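You operate a simulated robot arm through the tools that you are given. There is no shell and no other tool.

You are at the controls of a simulated robot arm. One attempt, no reset.

JOB
Unload the wheel's hanger, wind it up, brake the wheel and hang 500 g on it.
Fine: the 200 g weight goes into the short weight tray; yellow lever to HOLD before the load goes on; leave it wound up.
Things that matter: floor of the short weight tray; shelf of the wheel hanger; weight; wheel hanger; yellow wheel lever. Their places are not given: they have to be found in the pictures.

Only the result counts: the job must be done as asked and must still hold three seconds after the hand-in. Knocking over, shifting, dropping, spilling or breaking anything else fails it.

ROBOT AND FRAMES
A 7-joint arm with a two-finger gripper, fixed in place. Base frame: the origin is at the foot of the arm, x ahead of it, y to its left, z up; the work surface is at about z = 80. Readings come in cm, degrees, newtons and seconds.
With the tool pointing down near the work surface it reaches from about 26 to 78 cm from the base axis. Its first joint turns from -166.0 to 166.0 degrees. Payload 2.45 kg.
The tool frame sits at the grasp point between the pads (the TCP): z along the fingers, y along the line on which they close. The tips reach 2.7 cm beyond it. Largest opening 8 cm; the body of the gripper starts 5.4 cm behind the TCP.
Orientation is that of the tool frame in the base frame, as a unit quaternion [w, x, y, z]. With the fingers straight down and closing along the base's y, the tool's x points along the base's -x, its y along +y and its z along -z.

CONTROLS
- The arm moves only by the tool step_arm. Its argument "moves" is text: rows parted by semicolons, each of 7 numbers parted by spaces: the shift along the base's x, y, z in cm, then the turn, a rotation vector about the base's x, y, z in degrees, then the finger opening in cm, from 0 to 8. In form: tx ty tz wx wy wz jaw; .... A call has 1 to 20 rows; each row is the pose to reach, as a shift and turn from the pose commanded when the call began. Each row takes 0.2 s and may step no farther than 5 cm and 8.6 degrees from the row before; otherwise, or with a gripper value out of range, the whole call is refused. Where a pose cannot be reached the arm comes as near as it can. A force on the tool above 40 N (or 10 N above the force at the start of the call, whichever is more), or a blocked arm, ends the call early, and 0.2 s more pass. The fingers move at their own pace (about 15.3 cm/s each) and stop on an object; they squeeze with about 22 N. The grip force told is the motor's: it shows also when the fingers shut on nothing. Time passes only in rows, and 0.2 s behind the last, so rows that repeat a pose let the fingers close. It gives the time, the measured TCP pose, the force on the tool (base axes), the opening and the grip force at its end, in the units of the frame above (readings bear some noise), with the torque about the TCP (base axes, N m) and any sound that the robot's microphone picked up, and new pictures: "show" is both (left out), scene, wrist or none.
- Cameras (640 x 400 px; columns grow to the right, rows downward): "scene" is fixed at [39.63, -64.66, 168.87]; the picture's right is [0.93, -0.36, 0.00], its down [-0.25, -0.65, -0.71] and it looks along [0.26, 0.67, -0.70] (base axes); focal length 313 px, centre (320, 200). "wrist" rides on the gripper at [6.3, 1.3, -7.9] in the tool frame; the picture's right is [-0.19, 0.98, 0.00], its down [-0.72, -0.14, -0.68] and it looks along [-0.67, -0.13, 0.73] (tool axes); focal length 226 px, centre (320, 200).
- lift_body(by): slides the trunk up (or, below 0, down) by that many cm; the arm rides with it, the base frame stays. It gives what a move gives, with no picture.
- probe_pixels(camera, pixels): for up to 12 pixels [column, row] of the newest picture of that camera ("zoom" is the newest enlarged one), the place [x, y, z] in the base frame of the surface seen there, good to about 0.2 cm, but the place of the scene camera against the robot may be out by one fixed shift of up to 1.8 cm in any direction. It takes no simulated time.
- enlarge(camera, box): a new picture of the part [left, top, right, bottom] of that camera's present view, enlarged. It takes no simulated time.
- hand_in(): hands the job in; it is judged then, once.

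Leave the gripper open and the arm clear of the work at the hand-in unless told otherwise.

The tools are called after ">>>" as name(argument=value, ...) on one line, values as JSON. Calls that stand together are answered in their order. step_arm: Moves the arm, as the interface text tells. Its arguments: {"type":"object","properties":{"moves":{"type":"string"},"show":{"type":"string","enum":["both","scene","wrist","none"]}},"required":["moves"]} The other tools are called the same way: lift_body (by) slides the trunk up or down; probe_pixels (camera, pixels) gives the place of the surface under pixels of a picture; enlarge (camera, box) takes an enlarged picture of a part of a camera's view; hand_in () hands the job in.

At the start:

```text
time: 0.0
position: [58.18, 11.04, 129.46]
tool_rot: [0.0, -0.001, 1.0, -0.001]
ft_force: [0.5, -0.6, 0.0]
torque: [-0.03, 0.04, -0.03]
gripper_width: 8.0
finger_force: 0.1
trunk travel left (down, up): [-30.0, 24.0]
```

scene: 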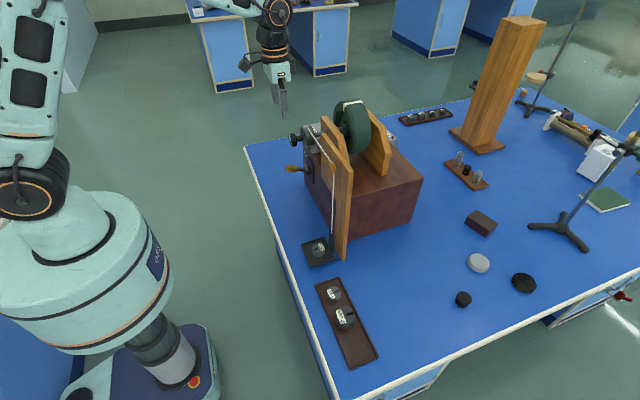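
wrist: 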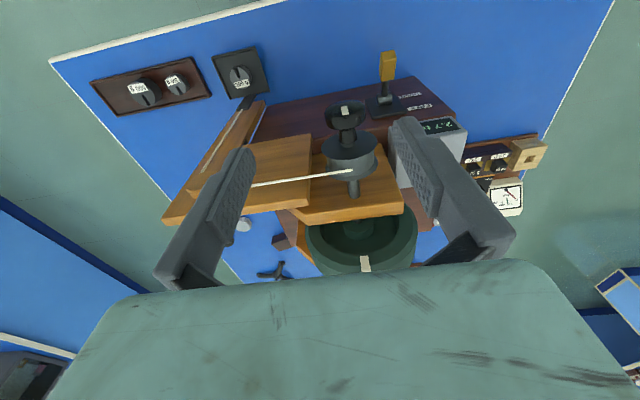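

I start by looking closely: the wheel apparatus sits around (350,170) in the scene picture, with the hanger near (320,250) and a weight tray near (345,320). I'll enlarge these parts in both views.

>>> enlarge(camera="scene", box=[270, 90, 430, 190])

>>> enlarge(camera="scene", box=[280, 220, 400, 380])

>>> enlarge(camera="wrist", box=[80, 30, 320, 180])

>>> enlarge(camera="wrist", box=[300, 40, 560, 220])

```text
4.00 times, centred on (350, 140) of scene
```

zoom: 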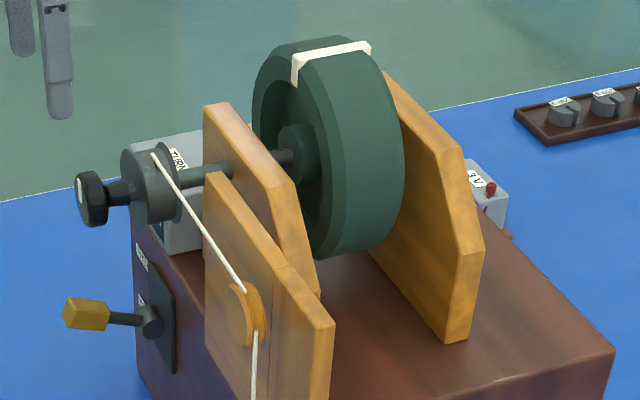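

```text
2.50 times, centred on (340, 300) of scene
```

zoom: 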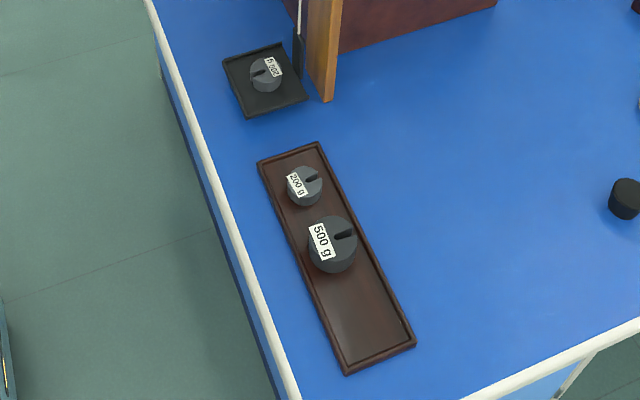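

```text
2.67 times, centred on (200, 105) of wrist
```

zoom: 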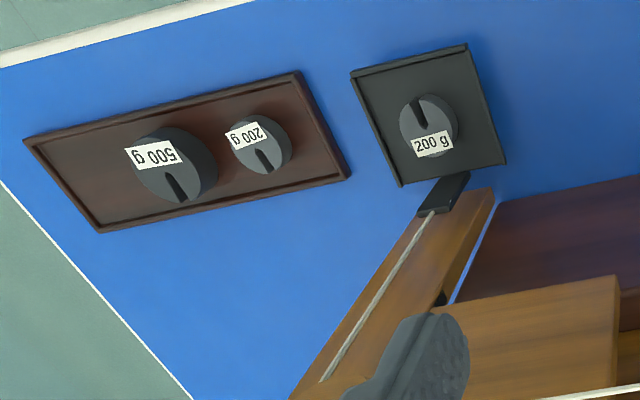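

```text
2.22 times, centred on (430, 130) of wrist
```

zoom: 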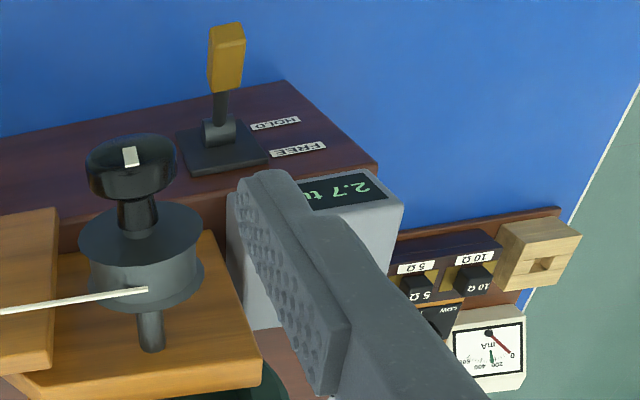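

I see a knob and drum, a cord over a pulley, a hanger with a 200 g weight, and a yellow lever with HOLD and FREE labels. Several trays could be the short weight tray, so I'll enlarge those at (425,117) and (465,175), and also the counter and the lever.

>>> enlarge(camera="scene", box=[385, 90, 505, 195])

>>> enlarge(camera="scene", box=[280, 120, 360, 200])

>>> enlarge(camera="scene", box=[440, 190, 600, 320])

>>> enlarge(camera="wrist", box=[360, 40, 470, 150])

>>> enlarge(camera="wrist", box=[200, 200, 440, 290])

```text
3.81 times, centred on (445, 142) of scene
```

zoom: 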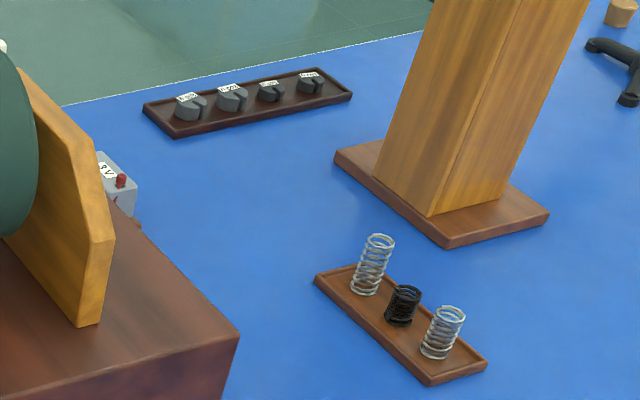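

```text
5.00 times, centred on (320, 160) of scene
```

zoom: 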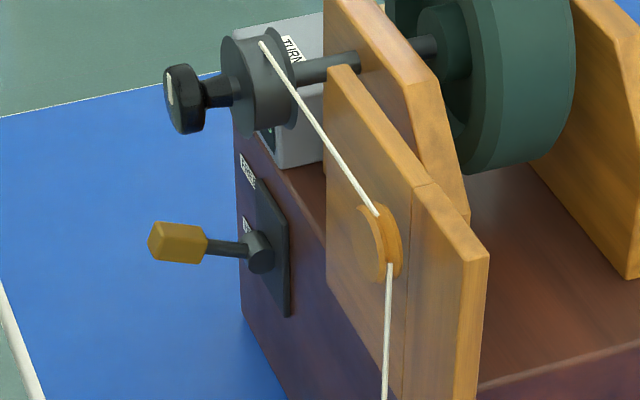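

```text
3.08 times, centred on (520, 255) of scene
```

zoom: 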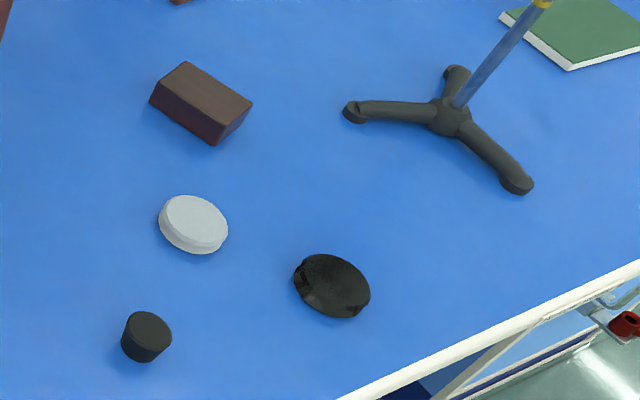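

```text
3.64 times, centred on (415, 95) of wrist
```

zoom: 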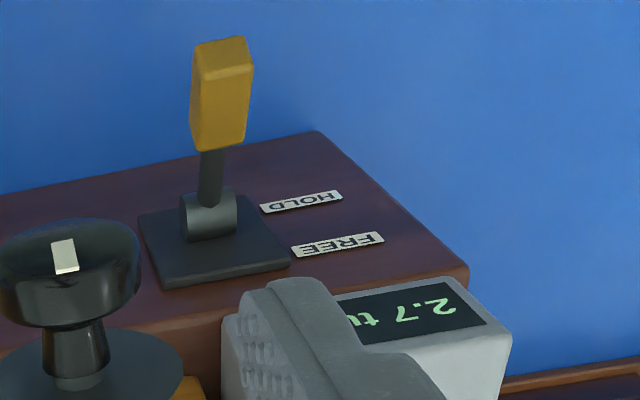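

```text
2.67 times, centred on (320, 245) of wrist
```

zoom: 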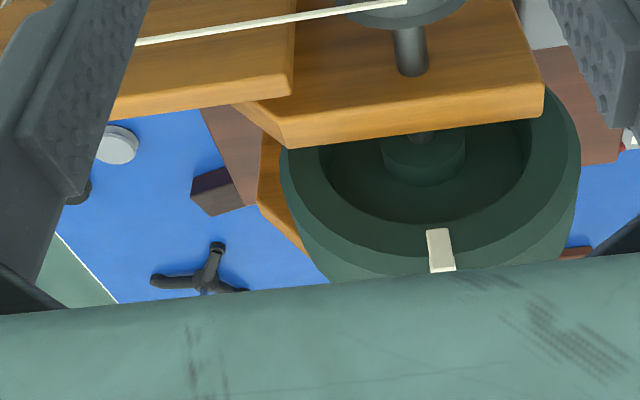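

There are two weight trays: a near one holding 200 g and 500 g, and a far one with four weights. I'll measure both by probing their corners, plus the hanger and weights, in the scene picture and in the wrist picture.

>>> probe_pixels(camera="scene", pixels=[[317, 285], [339, 278], [376, 357], [351, 367], [400, 117], [444, 108], [452, 114], [408, 125], [358, 345], [333, 292], [345, 316], [318, 248]])

>>> probe_pixels(camera="wrist", pixels=[[91, 82], [191, 58], [210, 96], [117, 115], [110, 95], [142, 90], [177, 85], [240, 75], [214, 59], [254, 48], [269, 90], [232, 98]])

>>> probe_pixels(camera="scene", pixels=[[293, 139], [310, 136], [291, 168], [307, 171], [313, 170], [302, 244], [325, 238], [334, 259], [311, 265], [334, 170], [336, 235], [337, 228]])

>>> probe_pixels(camera="wrist", pixels=[[347, 112], [350, 150], [388, 66], [384, 98], [400, 109], [406, 97], [417, 107], [243, 104], [225, 150], [353, 190], [250, 93], [320, 175]])

```text
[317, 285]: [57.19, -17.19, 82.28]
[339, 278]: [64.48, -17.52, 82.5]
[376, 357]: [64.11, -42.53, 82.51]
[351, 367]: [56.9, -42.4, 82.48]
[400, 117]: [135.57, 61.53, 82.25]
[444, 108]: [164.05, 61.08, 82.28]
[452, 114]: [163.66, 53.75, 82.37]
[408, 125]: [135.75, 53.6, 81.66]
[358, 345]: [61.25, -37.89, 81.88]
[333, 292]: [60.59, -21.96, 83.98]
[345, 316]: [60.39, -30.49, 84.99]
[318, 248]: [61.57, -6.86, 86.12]
```

```text
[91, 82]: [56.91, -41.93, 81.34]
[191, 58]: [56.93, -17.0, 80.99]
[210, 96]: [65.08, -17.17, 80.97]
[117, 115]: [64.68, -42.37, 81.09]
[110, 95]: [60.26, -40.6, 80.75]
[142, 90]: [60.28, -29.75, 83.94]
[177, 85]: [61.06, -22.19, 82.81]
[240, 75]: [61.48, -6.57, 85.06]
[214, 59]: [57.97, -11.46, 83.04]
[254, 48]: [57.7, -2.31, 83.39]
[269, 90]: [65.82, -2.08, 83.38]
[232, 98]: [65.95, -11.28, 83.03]
```

```text
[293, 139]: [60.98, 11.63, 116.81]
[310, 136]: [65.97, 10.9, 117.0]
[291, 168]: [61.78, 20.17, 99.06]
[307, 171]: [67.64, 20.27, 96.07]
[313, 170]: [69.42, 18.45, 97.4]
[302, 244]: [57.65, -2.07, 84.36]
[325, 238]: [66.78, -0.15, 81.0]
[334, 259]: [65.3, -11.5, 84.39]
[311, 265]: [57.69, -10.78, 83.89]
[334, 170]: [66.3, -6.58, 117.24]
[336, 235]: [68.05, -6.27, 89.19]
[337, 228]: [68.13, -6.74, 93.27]
```

```text
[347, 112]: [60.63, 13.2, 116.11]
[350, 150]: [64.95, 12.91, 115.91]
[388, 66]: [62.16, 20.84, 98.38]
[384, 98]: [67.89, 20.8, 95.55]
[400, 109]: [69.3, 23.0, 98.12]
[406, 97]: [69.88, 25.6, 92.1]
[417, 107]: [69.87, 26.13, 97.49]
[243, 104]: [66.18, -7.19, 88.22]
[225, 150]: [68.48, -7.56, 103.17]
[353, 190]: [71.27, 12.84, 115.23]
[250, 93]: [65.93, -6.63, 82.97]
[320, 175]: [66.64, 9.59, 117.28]
```

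The near tray measures about 25 cm long and the far one about 28.5 cm and out of reach, so the near one is the short tray. The wrist picture's z is about 1.3 cm lower than the scene's, so I'll trust the wrist. Next I probe the pulley board, the cord, the drum and the lever more finely.

>>> enlarge(camera="wrist", box=[200, 30, 300, 110])

>>> enlarge(camera="scene", box=[295, 200, 360, 275])

>>> probe_pixels(camera="wrist", pixels=[[347, 120], [330, 112], [365, 112], [347, 130], [350, 171], [340, 172], [290, 180], [300, 140], [305, 190], [375, 160], [326, 160], [360, 165]])

>>> probe_pixels(camera="wrist", pixels=[[280, 145], [260, 150], [190, 200], [175, 215], [257, 105], [245, 90], [390, 54], [385, 80], [385, 92], [370, 105], [390, 115], [400, 99]])

```text
5.00 times, centred on (250, 70) of wrist
```

zoom: 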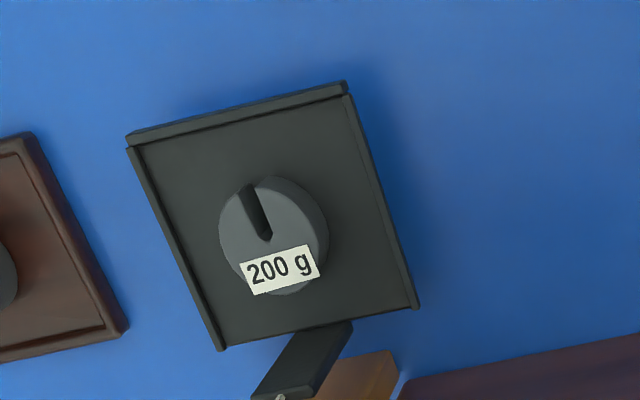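

```text
5.33 times, centred on (328, 238) of scene
```

zoom: 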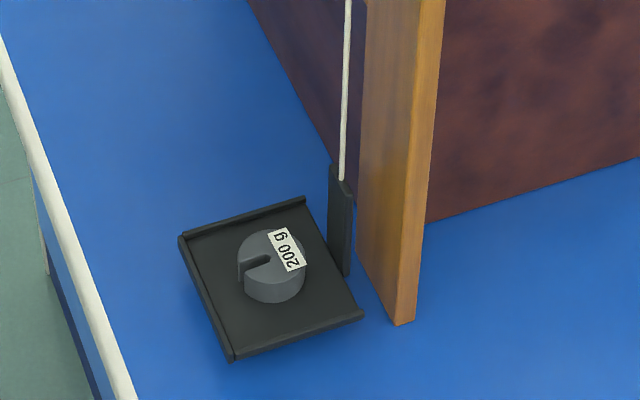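

```text
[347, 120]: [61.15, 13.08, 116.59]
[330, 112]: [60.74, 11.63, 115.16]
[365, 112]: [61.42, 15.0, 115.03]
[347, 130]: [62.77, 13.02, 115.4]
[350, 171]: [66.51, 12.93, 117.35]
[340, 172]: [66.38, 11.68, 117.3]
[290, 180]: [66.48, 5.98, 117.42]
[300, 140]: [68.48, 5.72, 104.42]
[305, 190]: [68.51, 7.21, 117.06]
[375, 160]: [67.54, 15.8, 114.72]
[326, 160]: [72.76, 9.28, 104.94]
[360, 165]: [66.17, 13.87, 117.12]
```

```text
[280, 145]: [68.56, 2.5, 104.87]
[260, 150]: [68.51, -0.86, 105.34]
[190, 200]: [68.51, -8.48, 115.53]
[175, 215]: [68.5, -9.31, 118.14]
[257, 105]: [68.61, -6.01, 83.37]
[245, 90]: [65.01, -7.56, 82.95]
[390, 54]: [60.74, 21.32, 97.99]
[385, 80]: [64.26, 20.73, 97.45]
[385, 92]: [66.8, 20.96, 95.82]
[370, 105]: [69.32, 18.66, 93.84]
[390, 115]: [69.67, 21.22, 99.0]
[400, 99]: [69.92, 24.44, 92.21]
```

The 200 g weight sits at about (61.5, -6.6), with the shelf floor at z≈83 and the weight top at z≈85.1. The post face is at x≈68.5. I'll tilt the tool 20° so the arm leans away from the post and move above the hanger for a closer look.

>>> step_arm(moves="0 -4.5 0 0 -5 0 8; 0 -9 0 0 -10 0 8; 0 -13.5 0 0 -15 0 8; 0 -17.6 0 0 -20 0 8; 0 -17.6 -4.5 0 -20 0 8; 0 -17.6 -9 0 -20 0 8; 0 -17.6 -13 0 -20 0 8; 0 -17.6 -17 0 -20 0 8; 0 -17.6 -17 0 -20 0 8", show="both")

```text
time: 2.0
position: [58.02, -6.59, 112.61]
tool_rot: [0.174, 0.001, 0.985, 0.0]
ft_force: [0.1, 0.4, -0.6]
torque: [-0.01, 0.0, -0.01]
gripper_width: 8.01
finger_force: 0.1
trunk travel left (down, up): [-30.0, 24.0]
```

scene: 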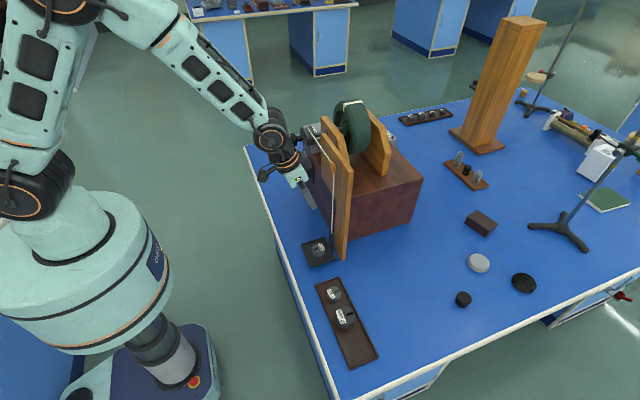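
wrist: 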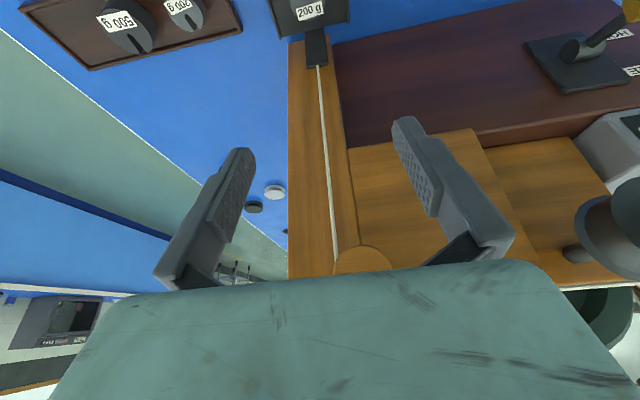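

The 200 g weight is now at the top edge of the wrist picture, around (310,10), and the cord runs down the post face. I'll descend to about 10 cm above the weight and narrow the jaw to 6 cm.

>>> step_arm(moves="0.5 0 -4 0 0 0 6; 1 0 -8 0 0 0 6; 2 0 -12 0 0 0 6; 2.5 0 -16 0 0 0 6; 2.5 0 -16 0 0 0 6", show="both")

```text
time: 3.2
position: [60.69, -6.46, 96.56]
tool_rot: [0.174, 0.0, 0.985, 0.0]
ft_force: [0.3, 0.2, -0.1]
torque: [-0.02, -0.02, -0.01]
gripper_width: 6.01
finger_force: 0.0
trunk travel left (down, up): [-30.0, 24.0]
```

scene: 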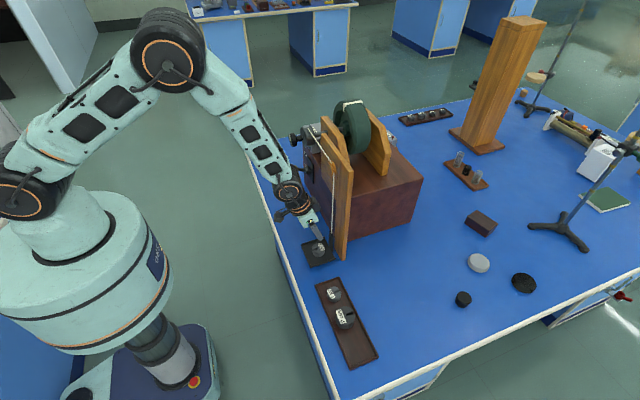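
wrist: 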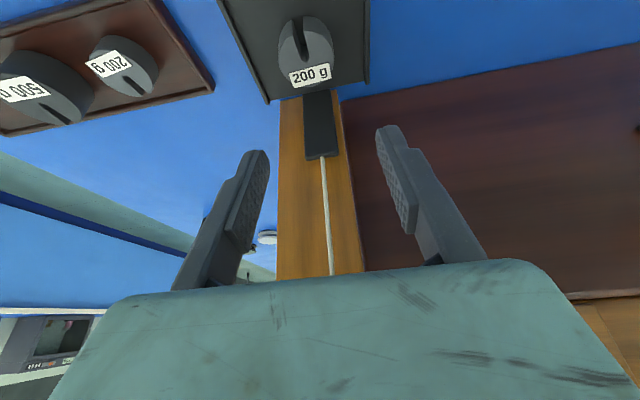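

I now have a close view of the weight at about (307,50) in the wrist picture. I'll enlarge it, then probe the weight's edges, shelf floor, rims and stem.

>>> enlarge(camera="wrist", box=[200, 0, 400, 125])

>>> probe_pixels(camera="wrist", pixels=[[282, 45], [331, 50], [305, 20], [310, 72], [309, 84], [270, 60], [350, 60], [245, 50], [367, 50], [320, 96], [322, 155], [292, 60]])

```text
3.20 times, centred on (300, 62) of wrist
```

zoom: 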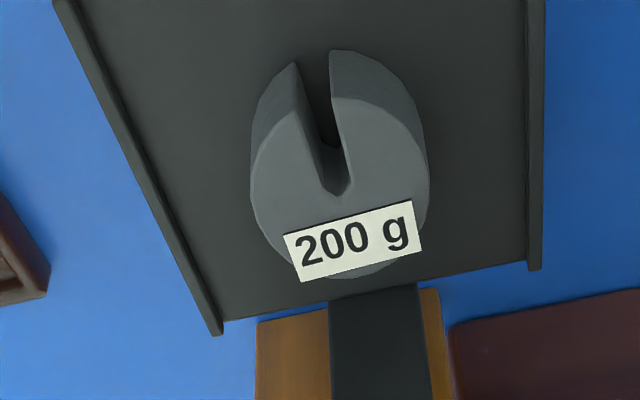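

```text
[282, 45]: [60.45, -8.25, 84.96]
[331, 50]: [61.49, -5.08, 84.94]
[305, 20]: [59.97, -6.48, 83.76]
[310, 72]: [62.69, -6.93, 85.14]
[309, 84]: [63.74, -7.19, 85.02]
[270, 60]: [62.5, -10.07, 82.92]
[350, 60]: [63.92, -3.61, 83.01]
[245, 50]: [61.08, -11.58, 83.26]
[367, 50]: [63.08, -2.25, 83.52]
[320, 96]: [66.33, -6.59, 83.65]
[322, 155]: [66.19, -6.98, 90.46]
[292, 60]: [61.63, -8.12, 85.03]
```

I'll pin the weight's centre by probing the outline of its top face in the zoom picture.

>>> probe_pixels(camera="zoom", pixels=[[254, 185], [425, 180], [340, 275], [360, 103], [290, 118], [404, 135], [275, 240], [410, 235], [110, 100], [535, 100], [175, 250], [320, 310]])

```text
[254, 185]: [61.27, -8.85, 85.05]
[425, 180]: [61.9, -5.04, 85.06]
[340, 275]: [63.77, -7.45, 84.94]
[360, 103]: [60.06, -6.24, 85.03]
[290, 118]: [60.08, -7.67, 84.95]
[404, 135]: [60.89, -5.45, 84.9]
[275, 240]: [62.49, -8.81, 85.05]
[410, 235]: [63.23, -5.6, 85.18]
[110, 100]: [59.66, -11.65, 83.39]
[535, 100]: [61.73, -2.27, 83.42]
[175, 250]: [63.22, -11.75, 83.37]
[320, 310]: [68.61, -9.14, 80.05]
```

The weight's centre is at about (61.9, -6.95) with a 4 cm diameter and its top at z=85.05; the shelf floor is at 82.95. I'll descend around it with the jaw at 6 cm and the tips staying about 0.4 cm above the floor, then check before closing.

>>> step_arm(moves="0.4 -0.4 -3 0 0 0 6; 0.4 -0.4 -6 0 0 0 6; 0.4 -0.4 -8.5 0 0 0 6; 0.4 -0.4 -10.2 0 0 0 6; 0.4 -0.4 -10.2 0 0 0 6", show="both")

```text
time: 4.4
position: [61.02, -7.09, 86.34]
tool_rot: [0.173, -0.001, 0.985, 0.001]
ft_force: [0.3, -1.1, 1.3]
torque: [0.02, 0.02, 0.01]
gripper_width: 5.96
finger_force: 0.1
trunk travel left (down, up): [-30.0, 24.0]
```

scene: 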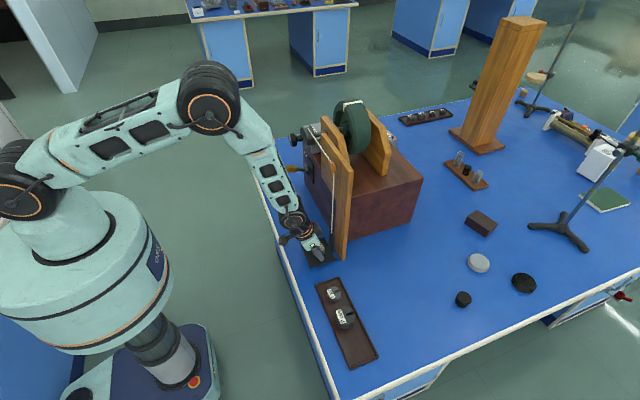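
wrist: 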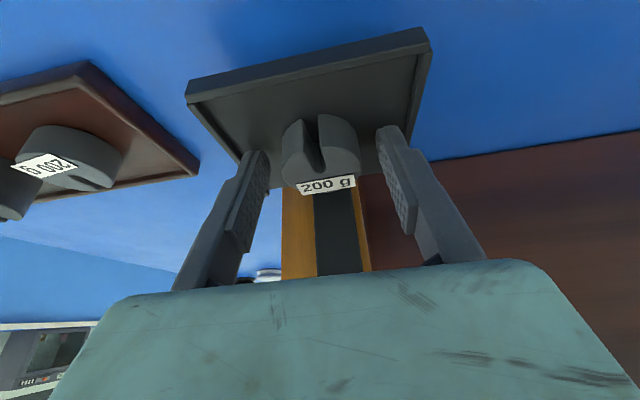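

The weight lies between the fingertips: left tip near (257,160), weight from 283 to 360, right tip near (388,135). I'll close the fingers on it.

>>> step_arm(moves="0 0 0 0 0 0 4.6; 0 0 0 0 0 0 3; 0 0 0 0 0 0 3; 0 0 0 0 0 0 3", show="wrist")

```text
time: 5.4
position: [61.01, -6.96, 86.29]
tool_rot: [0.173, -0.001, 0.985, 0.0]
ft_force: [0.0, 0.5, -0.4]
torque: [-0.01, 0.04, 0.0]
gripper_width: 4.09
finger_force: 22.0
trunk travel left (down, up): [-30.0, 24.0]
```

wrist: 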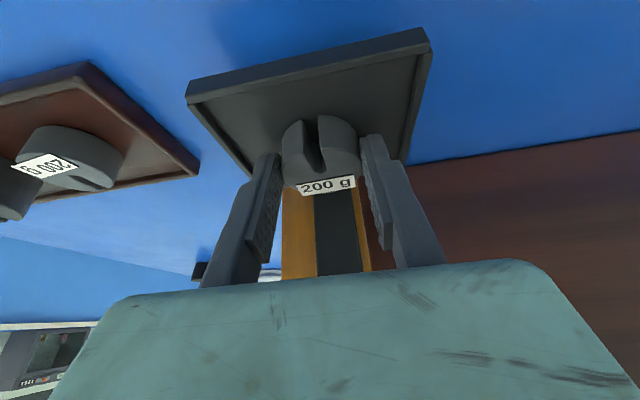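

The fingers hold at 4.09 cm with 22 N on the 200 g weight. I'll lift it straight up in small steps and watch that the hanger stays put.

>>> step_arm(moves="0 0 0.5 0 0 0 3; 0 0 1.2 0 0 0 3; 0 0 2.5 0 0 0 3; 0 0 4.5 0 0 0 3; 0 0 7 0 0 0 3; 0 0 10 0 0 0 3; 0 0 10 0 0 0 3", show="both")

```text
time: 7.0
position: [60.98, -6.96, 96.34]
tool_rot: [0.173, -0.001, 0.985, 0.0]
ft_force: [-0.1, -0.3, -2.5]
torque: [-0.01, -0.01, 0.02]
gripper_width: 4.14
finger_force: 21.7
trunk travel left (down, up): [-30.0, 24.0]
```

scene: 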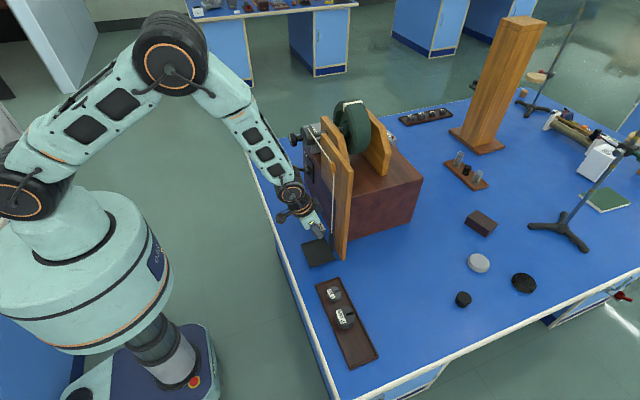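
wrist: 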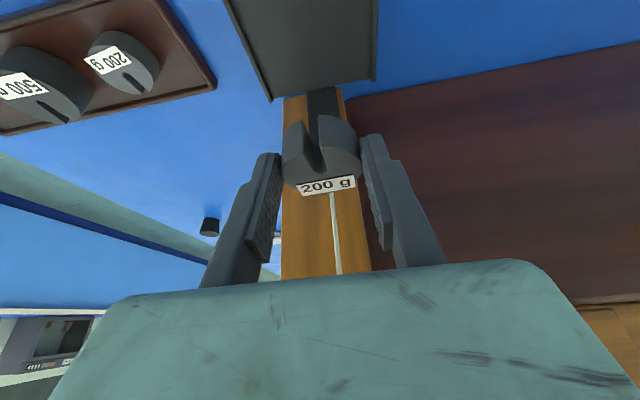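

The weight is lifted (about 2.5 N) and the shelf is empty. I'll carry it at about z≈98 to over the free end of the near tray, around y≈-37.

>>> step_arm(moves="0 -2 2 0 0 0 3; 0 -6 2 0 0 0 3; 0 -11 2 0 0 0 3; -0.5 -16 2 0 0 0 3; -0.9 -21 2 0 0 0 3; -0.9 -26 2 0 0 0 3; -0.9 -30 2 0 0 0 3; -0.9 -30 2 0 0 0 3", show="both")

```text
refused: row 4 steps farther than a row can; nothing moved
```

The step was slightly over 5 cm, so I'll redo it with smaller steps.

>>> step_arm(moves="0 -2 2 0 0 0 3; 0 -6 2 0 0 0 3; -0.2 -10.5 2 0 0 0 3; -0.5 -15 2 0 0 0 3; -0.7 -19.5 2 0 0 0 3; -0.9 -24 2 0 0 0 3; -0.9 -28 2 0 0 0 3; -0.9 -30 2 0 0 0 3; -0.9 -30 2 0 0 0 3", show="both")

```text
time: 9.0
position: [60.18, -36.98, 98.37]
tool_rot: [0.174, -0.001, 0.985, 0.0]
ft_force: [0.5, -0.2, -2.7]
torque: [0.0, 0.03, 0.02]
gripper_width: 4.12
finger_force: 22.1
trunk travel left (down, up): [-30.0, 24.0]
```

scene: 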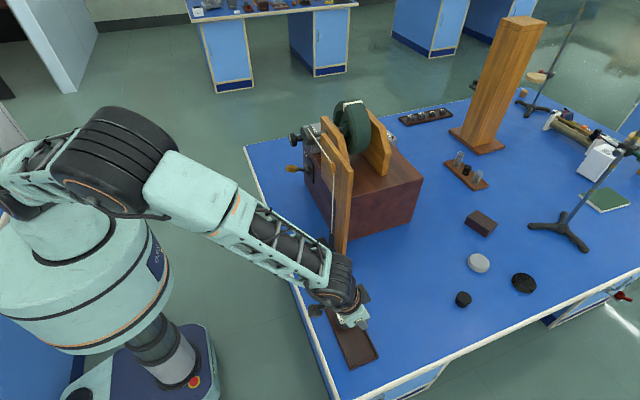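
wrist: 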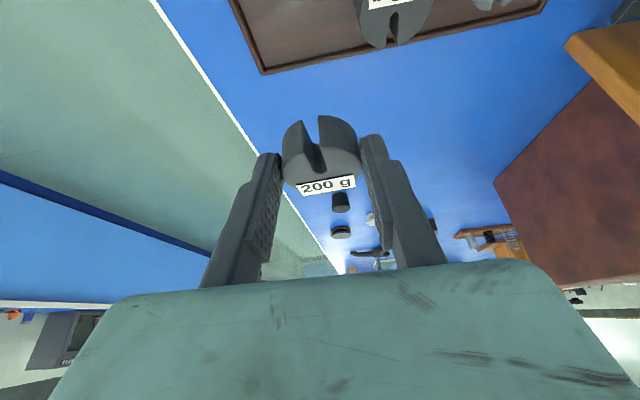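

I'm now above the free end of the near tray. I'll probe its floor, rims and the edge of the 500 g weight in the wrist picture (tray region rows 0–70, columns 230–545).

>>> enlarge(camera="wrist", box=[220, 0, 560, 90])

>>> probe_pixels(camera="wrist", pixels=[[300, 30], [290, 10], [330, 40], [262, 72], [267, 65], [240, 20], [246, 20], [363, 15], [430, 10], [380, 40], [395, 15], [450, 28]])

```text
1.88 times, centred on (390, 45) of wrist
```

zoom: 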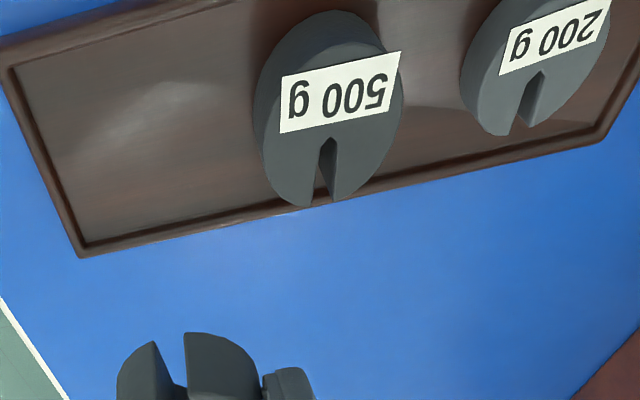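

```text
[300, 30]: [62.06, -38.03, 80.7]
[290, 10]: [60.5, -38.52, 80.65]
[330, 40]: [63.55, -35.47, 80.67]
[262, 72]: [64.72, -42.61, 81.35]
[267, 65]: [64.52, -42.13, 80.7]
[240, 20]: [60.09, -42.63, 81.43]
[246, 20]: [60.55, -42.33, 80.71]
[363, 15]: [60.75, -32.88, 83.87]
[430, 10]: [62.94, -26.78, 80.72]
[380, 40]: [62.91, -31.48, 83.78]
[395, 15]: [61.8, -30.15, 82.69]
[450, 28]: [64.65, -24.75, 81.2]
```

The tray floor is at z≈80.68, the rim at 81.4, the inner end at y≈-42.2 and the 500 g weight's edge at y≈-33. I'll set the 200 g down at about (61, -37.7), descending to just above the floor first.

>>> step_arm(moves="0 -0.7 -4 0 0 0 3; 0 -0.7 -8 0 0 0 3; 0 -0.7 -11 0 0 0 3; 0 -0.7 -13 0 0 0 3; 0 -0.7 -13.8 0 0 0 3; 0 -0.7 -13.8 0 0 0 3", show="wrist")

```text
time: 10.4
position: [60.08, -37.58, 84.61]
tool_rot: [0.173, -0.002, 0.985, 0.001]
ft_force: [-0.3, -1.1, -2.5]
torque: [0.03, -0.01, 0.01]
gripper_width: 4.11
finger_force: 22.1
trunk travel left (down, up): [-30.0, 24.0]
```

wrist: 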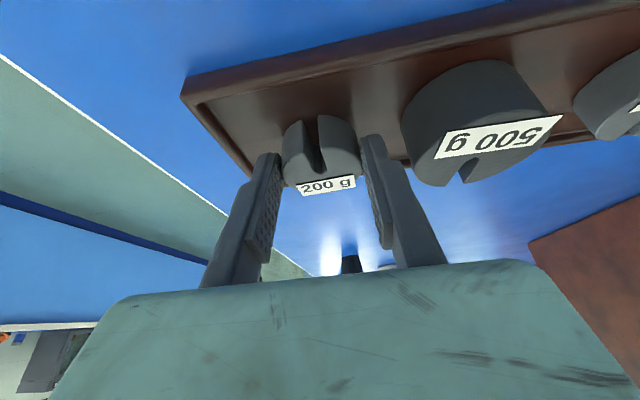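

The weight hovers about half a centimetre above the tray floor and clear of the 500 g. I'll lower it in fine steps until it touches.

>>> step_arm(moves="0 0 -0.2 0 0 0 3; 0 0 -0.35 0 0 0 3; 0 0 -0.5 0 0 0 3; 0 0 -0.5 0 0 0 3", show="wrist")

```text
time: 11.4
position: [60.11, -37.62, 84.16]
tool_rot: [0.174, 0.0, 0.985, 0.0]
ft_force: [-0.3, -1.0, 2.1]
torque: [-0.01, 0.08, 0.05]
gripper_width: 4.11
finger_force: 21.6
trunk travel left (down, up): [-30.0, 24.0]
```

wrist: 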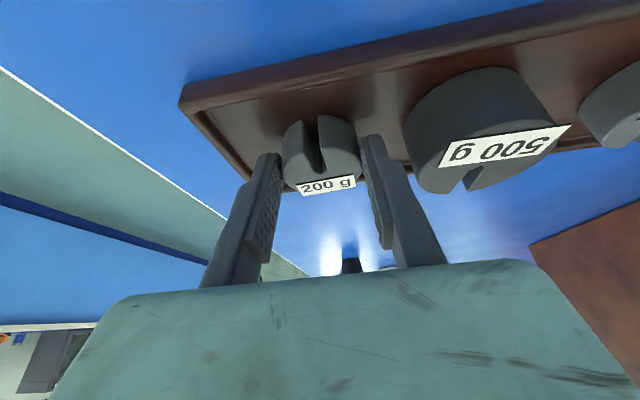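

The vertical force went from -2.5 to +2.1 N, so the weight rests on the floor. I'll open to 5.2 cm and rise.

>>> step_arm(moves="0 0 0 0 0 0 4.6; 0 0 0 0 0 0 5.2; 0 0 0 0 0 0 5.2; 0 0 1.5 0 0 0 5.2; 0 0 4 0 0 0 5.2; 0 0 8 0 0 0 5.2; 0 0 12 0 0 0 6; 0 0 14 0 0 0 6", show="both")

```text
time: 13.2
position: [60.07, -37.63, 98.13]
tool_rot: [0.173, 0.0, 0.985, 0.0]
ft_force: [0.3, -0.5, -0.8]
torque: [-0.02, 0.05, 0.01]
gripper_width: 6.01
finger_force: 0.0
trunk travel left (down, up): [-30.0, 24.0]
```

scene: 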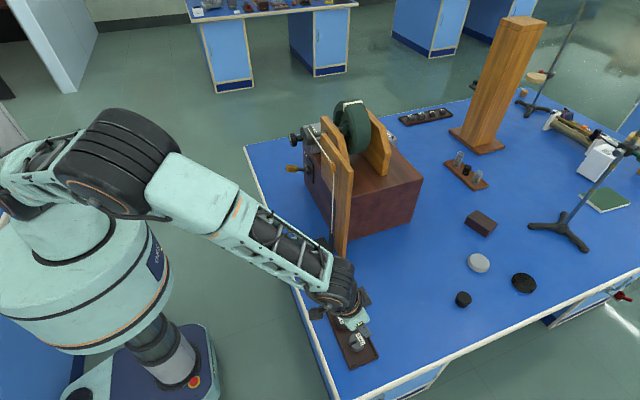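
wrist: 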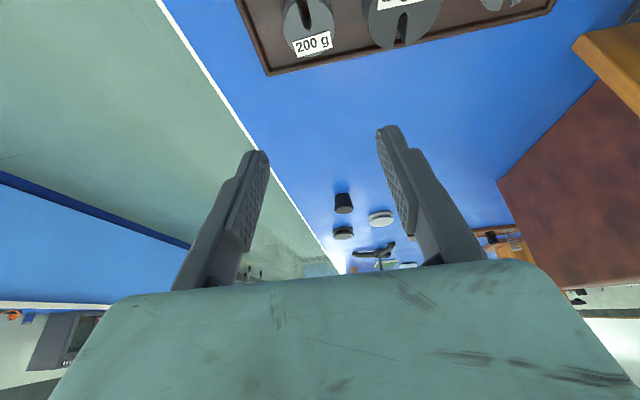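

The 200 g now sits in the tray. Next is the knob, whose axis is along x at about y=13, z≈114.5, with its face at x≈60.5. I'll retreat toward the base, rise, swing to y=13 and turn the tool to point along +x, stopping about 10 cm short of the knob.

>>> step_arm(moves="-2 0 3 0 0 0 8; -4 0 6.5 0 0 0 8; -6 1 10 0 -7 0 8; -8 3 13 0 -14 0 8; -10 6 15 0 -21 0 8; -10 10 16.3 0 -28 0 8; -10 14 16.3 0 -35 0 8; -10 18.5 16.3 0 -42 0 8; -10 23 16.3 0 -49 0 8; -10 27.5 16.3 0 -56 0 8; -10 32 16.3 0 -63 0 8; -10 36.5 16.3 0 -70 0 8; -10 41 16.3 0 -70 0 8; -10 45.5 16.3 0 -70 0 8; -10 50 16.3 0 -70 0 8; -10 50.6 16.3 0 -70 0 8; -10 50.6 16.3 0 -70 0 8", show="both")

```text
time: 16.8
position: [50.08, 12.86, 114.44]
tool_rot: [0.707, 0.0, 0.707, 0.0]
ft_force: [-0.4, -0.5, 0.2]
torque: [0.0, 0.0, -0.03]
gripper_width: 8.01
finger_force: 0.0
out of reach, approached as far as the arm can: row 11, 12
trunk travel left (down, up): [-30.0, 24.0]
```

scene: 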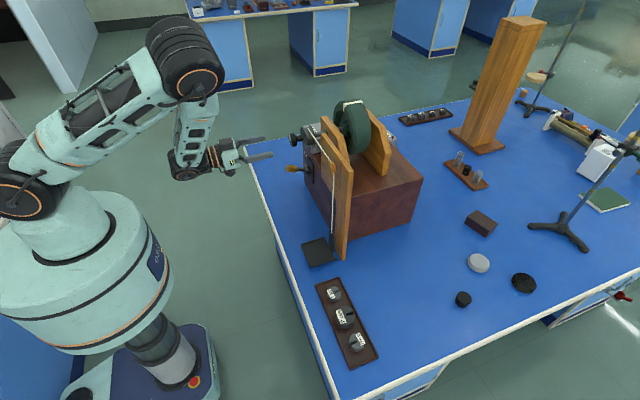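
wrist: 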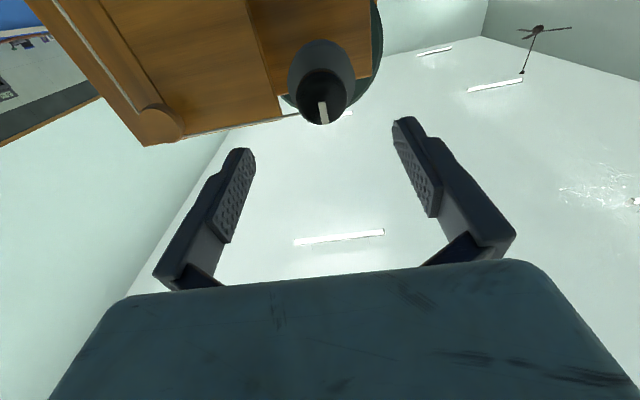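

The tool now points at the knob, seen from below at about (322,95) in the wrist picture. I'll enlarge and probe the knob's outline and the drum.

>>> enlarge(camera="wrist", box=[260, 20, 400, 140])

>>> probe_pixels(camera="wrist", pixels=[[322, 112], [300, 100], [344, 100], [322, 78], [322, 122], [305, 85], [338, 85], [320, 50], [295, 65], [348, 65], [310, 118], [335, 118]])

>>> enlarge(camera="scene", box=[270, 90, 370, 190])

```text
3.33 times, centred on (330, 80) of wrist
```

zoom: 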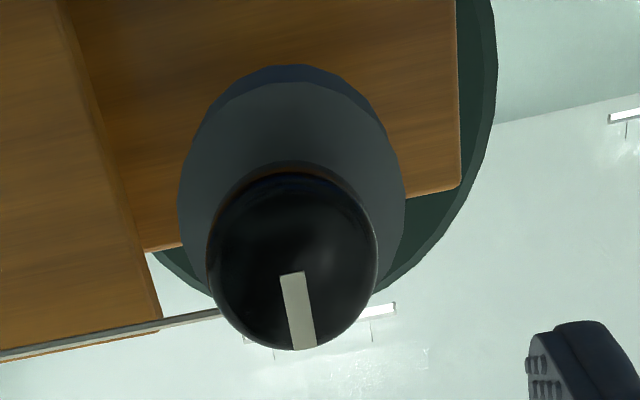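

```text
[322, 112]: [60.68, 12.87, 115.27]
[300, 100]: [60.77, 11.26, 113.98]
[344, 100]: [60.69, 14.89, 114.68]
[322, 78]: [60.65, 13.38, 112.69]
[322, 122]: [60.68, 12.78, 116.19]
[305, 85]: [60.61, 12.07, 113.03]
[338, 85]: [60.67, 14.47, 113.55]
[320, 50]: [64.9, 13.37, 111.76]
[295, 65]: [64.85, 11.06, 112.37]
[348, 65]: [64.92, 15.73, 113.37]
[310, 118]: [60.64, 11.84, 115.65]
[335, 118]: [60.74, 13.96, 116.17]
```

```text
4.00 times, centred on (320, 140) of scene
```

zoom: 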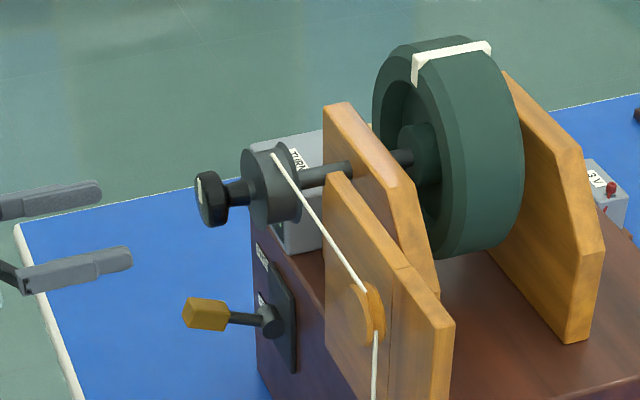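

The knob's centre is at about y=13.1, z=114.4, its radius is about 2.0, its face is at x=60.65 and the drum face is at x≈64.9. The cord leaves the top of the drum toward -y, so winding turns the top toward +y, a negative turn about x. I'll first test in free space how far the wrist can pre-turn in the positive direction.

>>> step_arm(moves="0 0.1 0.05 8.5 0 0 8; 0 0.15 0.05 17 0 0 8; 0 0.15 0.05 25.5 0 0 8; 0 0.15 0.05 34 0 0 8; 0 0.15 0.05 42.5 0 0 8; 0 0.15 0.05 51 0 0 8; 0 0.15 0.05 59.5 0 0 8; 0 0.15 0.05 68 0 0 8; 0 0.15 0.05 76.5 0 0 8; 0 0.15 0.05 85 0 0 8; 0 0.15 0.05 93.5 0 0 8; 0 0.15 0.05 102 0 0 8; 0 0.15 0.05 110.5 0 0 8; 0 0.15 0.05 119 0 0 8", show="wrist")

```text
time: 19.8
position: [50.09, 13.14, 114.36]
tool_rot: [0.358, 0.61, 0.358, 0.609]
ft_force: [0.0, -0.2, 0.4]
torque: [0.0, 0.01, -0.05]
gripper_width: 7.99
finger_force: 0.0
trunk travel left (down, up): [-30.0, 24.0]
```

wrist: 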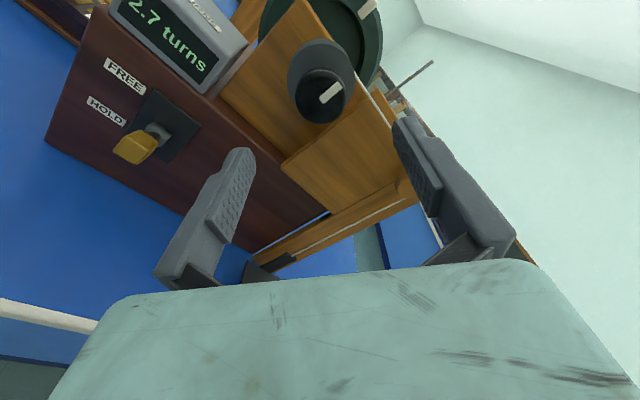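

+119° was reached without trouble, and the counter now reads "2.7 turns". I'll enlarge the lever and counter here, then test further positive turning.

>>> enlarge(camera="wrist", box=[60, 0, 260, 180])

>>> probe_pixels(camera="wrist", pixels=[[135, 150], [120, 152], [148, 140], [155, 131], [165, 115], [160, 150], [125, 75], [108, 110], [170, 45], [322, 95], [320, 60], [270, 268]])

>>> step_arm(moves="0 0 0 8.5 0 0 8; 0 0 0 17 0 0 8; 0 0 0 25.5 0 0 8; 0 0 0 34 0 0 8; 0 0 0 42.5 0 0 8; 0 0 0 42.5 0 0 8", show="wrist")

```text
2.22 times, centred on (160, 90) of wrist
```

zoom: 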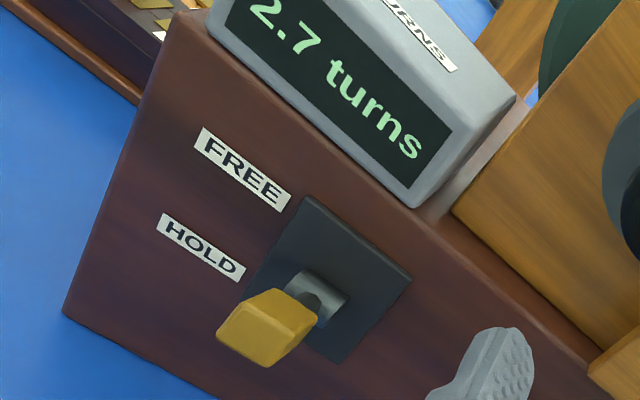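

```text
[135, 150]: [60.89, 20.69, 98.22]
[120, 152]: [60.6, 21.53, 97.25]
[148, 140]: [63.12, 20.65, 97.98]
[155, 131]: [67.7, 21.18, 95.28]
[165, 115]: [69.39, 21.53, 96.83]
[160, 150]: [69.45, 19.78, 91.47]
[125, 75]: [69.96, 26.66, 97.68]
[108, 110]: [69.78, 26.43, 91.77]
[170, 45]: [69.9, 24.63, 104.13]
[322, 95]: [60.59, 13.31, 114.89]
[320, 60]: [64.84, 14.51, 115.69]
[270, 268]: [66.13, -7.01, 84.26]
```

```text
time: 21.2
position: [49.97, 13.12, 114.47]
tool_rot: [0.112, 0.698, 0.114, 0.698]
ft_force: [-1.4, 0.4, 0.3]
torque: [0.02, 0.01, 0.0]
gripper_width: 8.01
finger_force: 0.0
trunk travel left (down, up): [-30.0, 24.0]
```

wrist: 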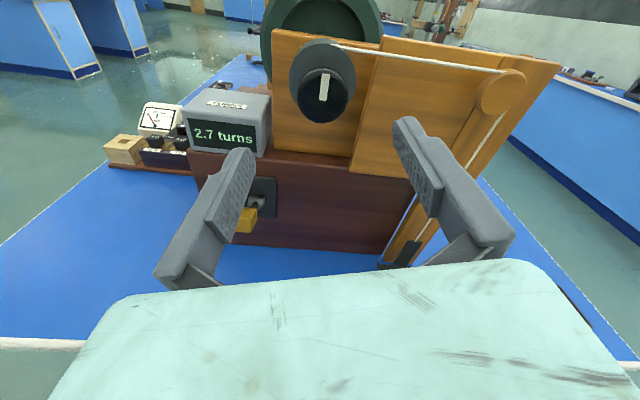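

+161.5° is also reachable, and the view is nearly upright with the counter at 2.7 turns. I'll start the winding stroke from here: advance 10.2 cm so the fingertips straddle the knob (tips at x≈63, short of the drum at 64.9), then close.

>>> step_arm(moves="3 0 0 0 0 0 7; 6 0 0 0 0 0 7; 8.5 0 0 0 0 0 7; 10.2 0 0 0 0 0 7; 10.2 0 0 0 0 0 7", show="both")

```text
time: 22.4
position: [60.33, 13.03, 114.46]
tool_rot: [0.114, 0.698, 0.114, 0.698]
ft_force: [0.2, -0.1, 0.5]
torque: [0.02, -0.01, -0.01]
gripper_width: 7.01
finger_force: 0.0
trunk travel left (down, up): [-30.0, 24.0]
```

scene: 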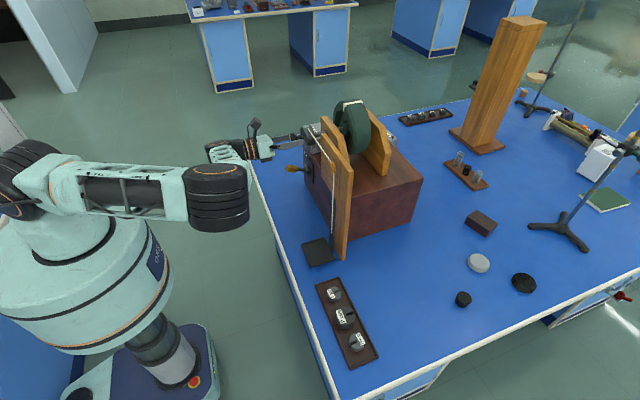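
wrist: 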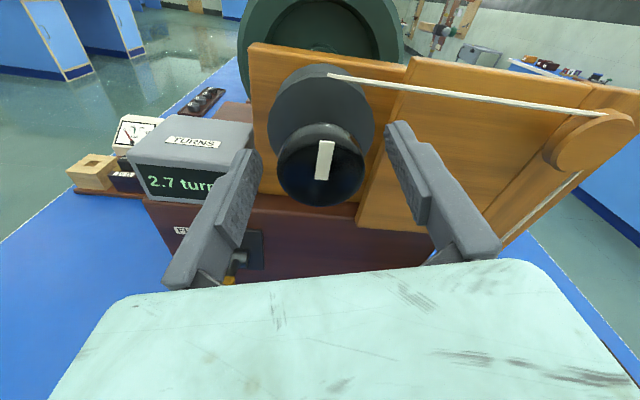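

The knob sits centred between the fingertips at (320,165). I'll close on it.

>>> step_arm(moves="0 0 0 0 0 0 5; 0 0 0 0 0 0 3; 0 0 0 0 0 0 3; 0 0 0 0 0 0 3", show="wrist")

```text
time: 23.4
position: [60.38, 13.01, 114.37]
tool_rot: [0.114, 0.698, 0.113, 0.698]
ft_force: [4.4, -3.3, 2.9]
torque: [-0.01, -0.03, -0.18]
gripper_width: 4.14
finger_force: 45.3
trunk travel left (down, up): [-30.0, 24.0]
```

wrist: 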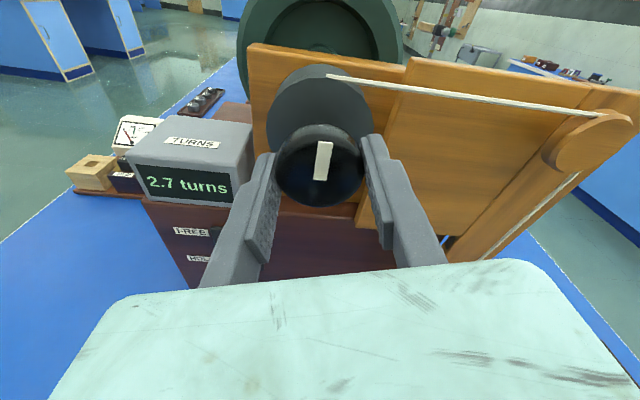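

The knob is gripped at 4.14 cm with only small side forces. I'll turn it -30° about x first and check the forces and the counter.

>>> step_arm(moves="0 0 0 -4 0 0 3; 0 0 0 -10 0 0 3; 0 0 0 -16 0 0 3; 0 0 0 -22 0 0 3; 0 0 0 -28 0 0 3; 0 0 0 -34 0 0 3; 0 0 0 -34 0 0 3", show="both")

```text
time: 25.0
position: [60.53, 13.01, 114.47]
tool_rot: [0.314, 0.634, 0.313, 0.634]
ft_force: [10.3, -6.0, 10.2]
torque: [0.02, -0.02, -0.3]
gripper_width: 4.12
finger_force: 45.2
trunk travel left (down, up): [-30.0, 24.0]
```

scene: 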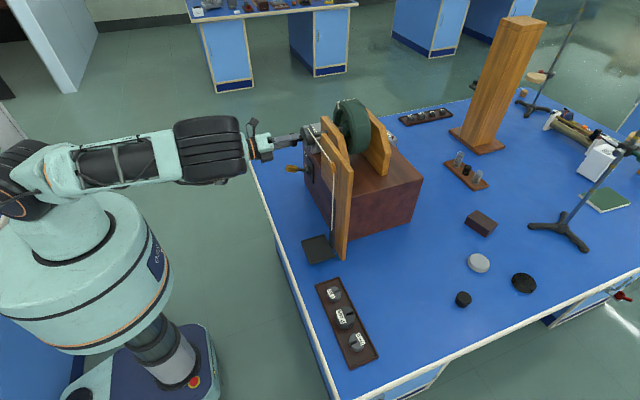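
wrist: 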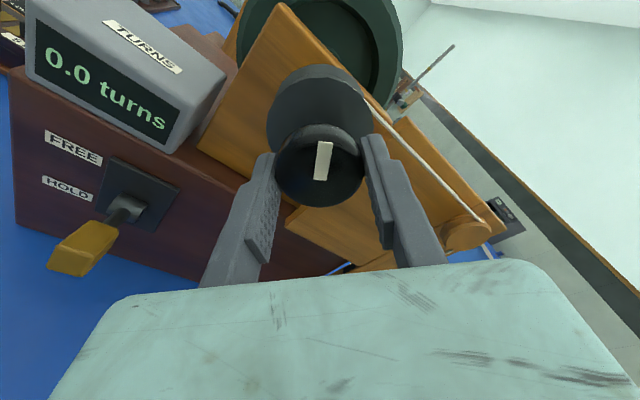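

The knob turned with the gripper, and the counter went from 2.7 to 0.0 (it may reset when winding starts). The axial force x rose to 10 N, which I'll watch. I'll check whether the hanger rose by enlarging it.

>>> enlarge(camera="scene", box=[295, 200, 360, 275])

>>> enlarge(camera="scene", box=[270, 90, 370, 190])

>>> enlarge(camera="wrist", box=[0, 0, 240, 150])

```text
5.33 times, centred on (328, 238) of scene
```

zoom: 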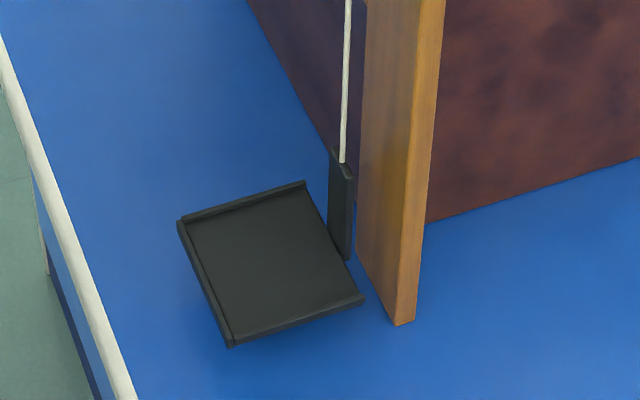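

```text
4.00 times, centred on (320, 140) of scene
```

zoom: 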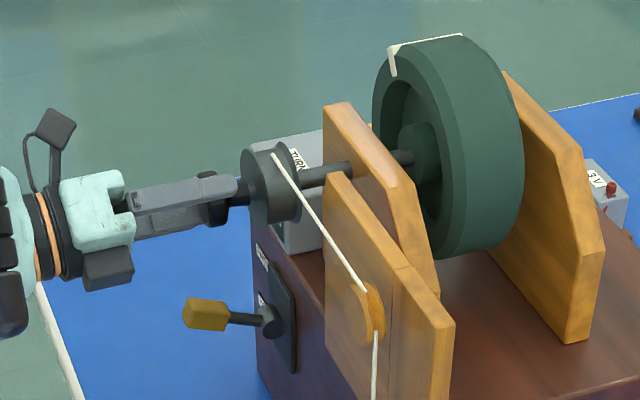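

```text
2.67 times, centred on (120, 75) of wrist
```

zoom: 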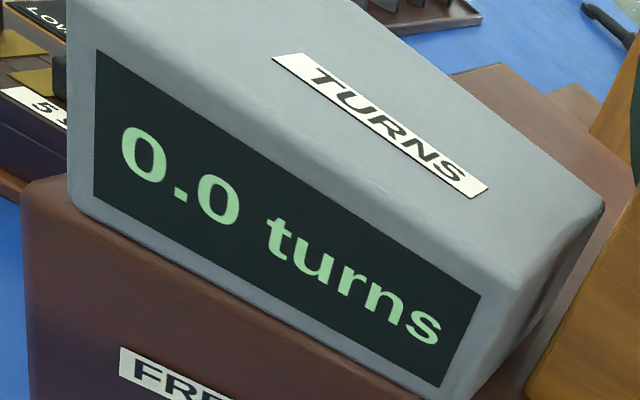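

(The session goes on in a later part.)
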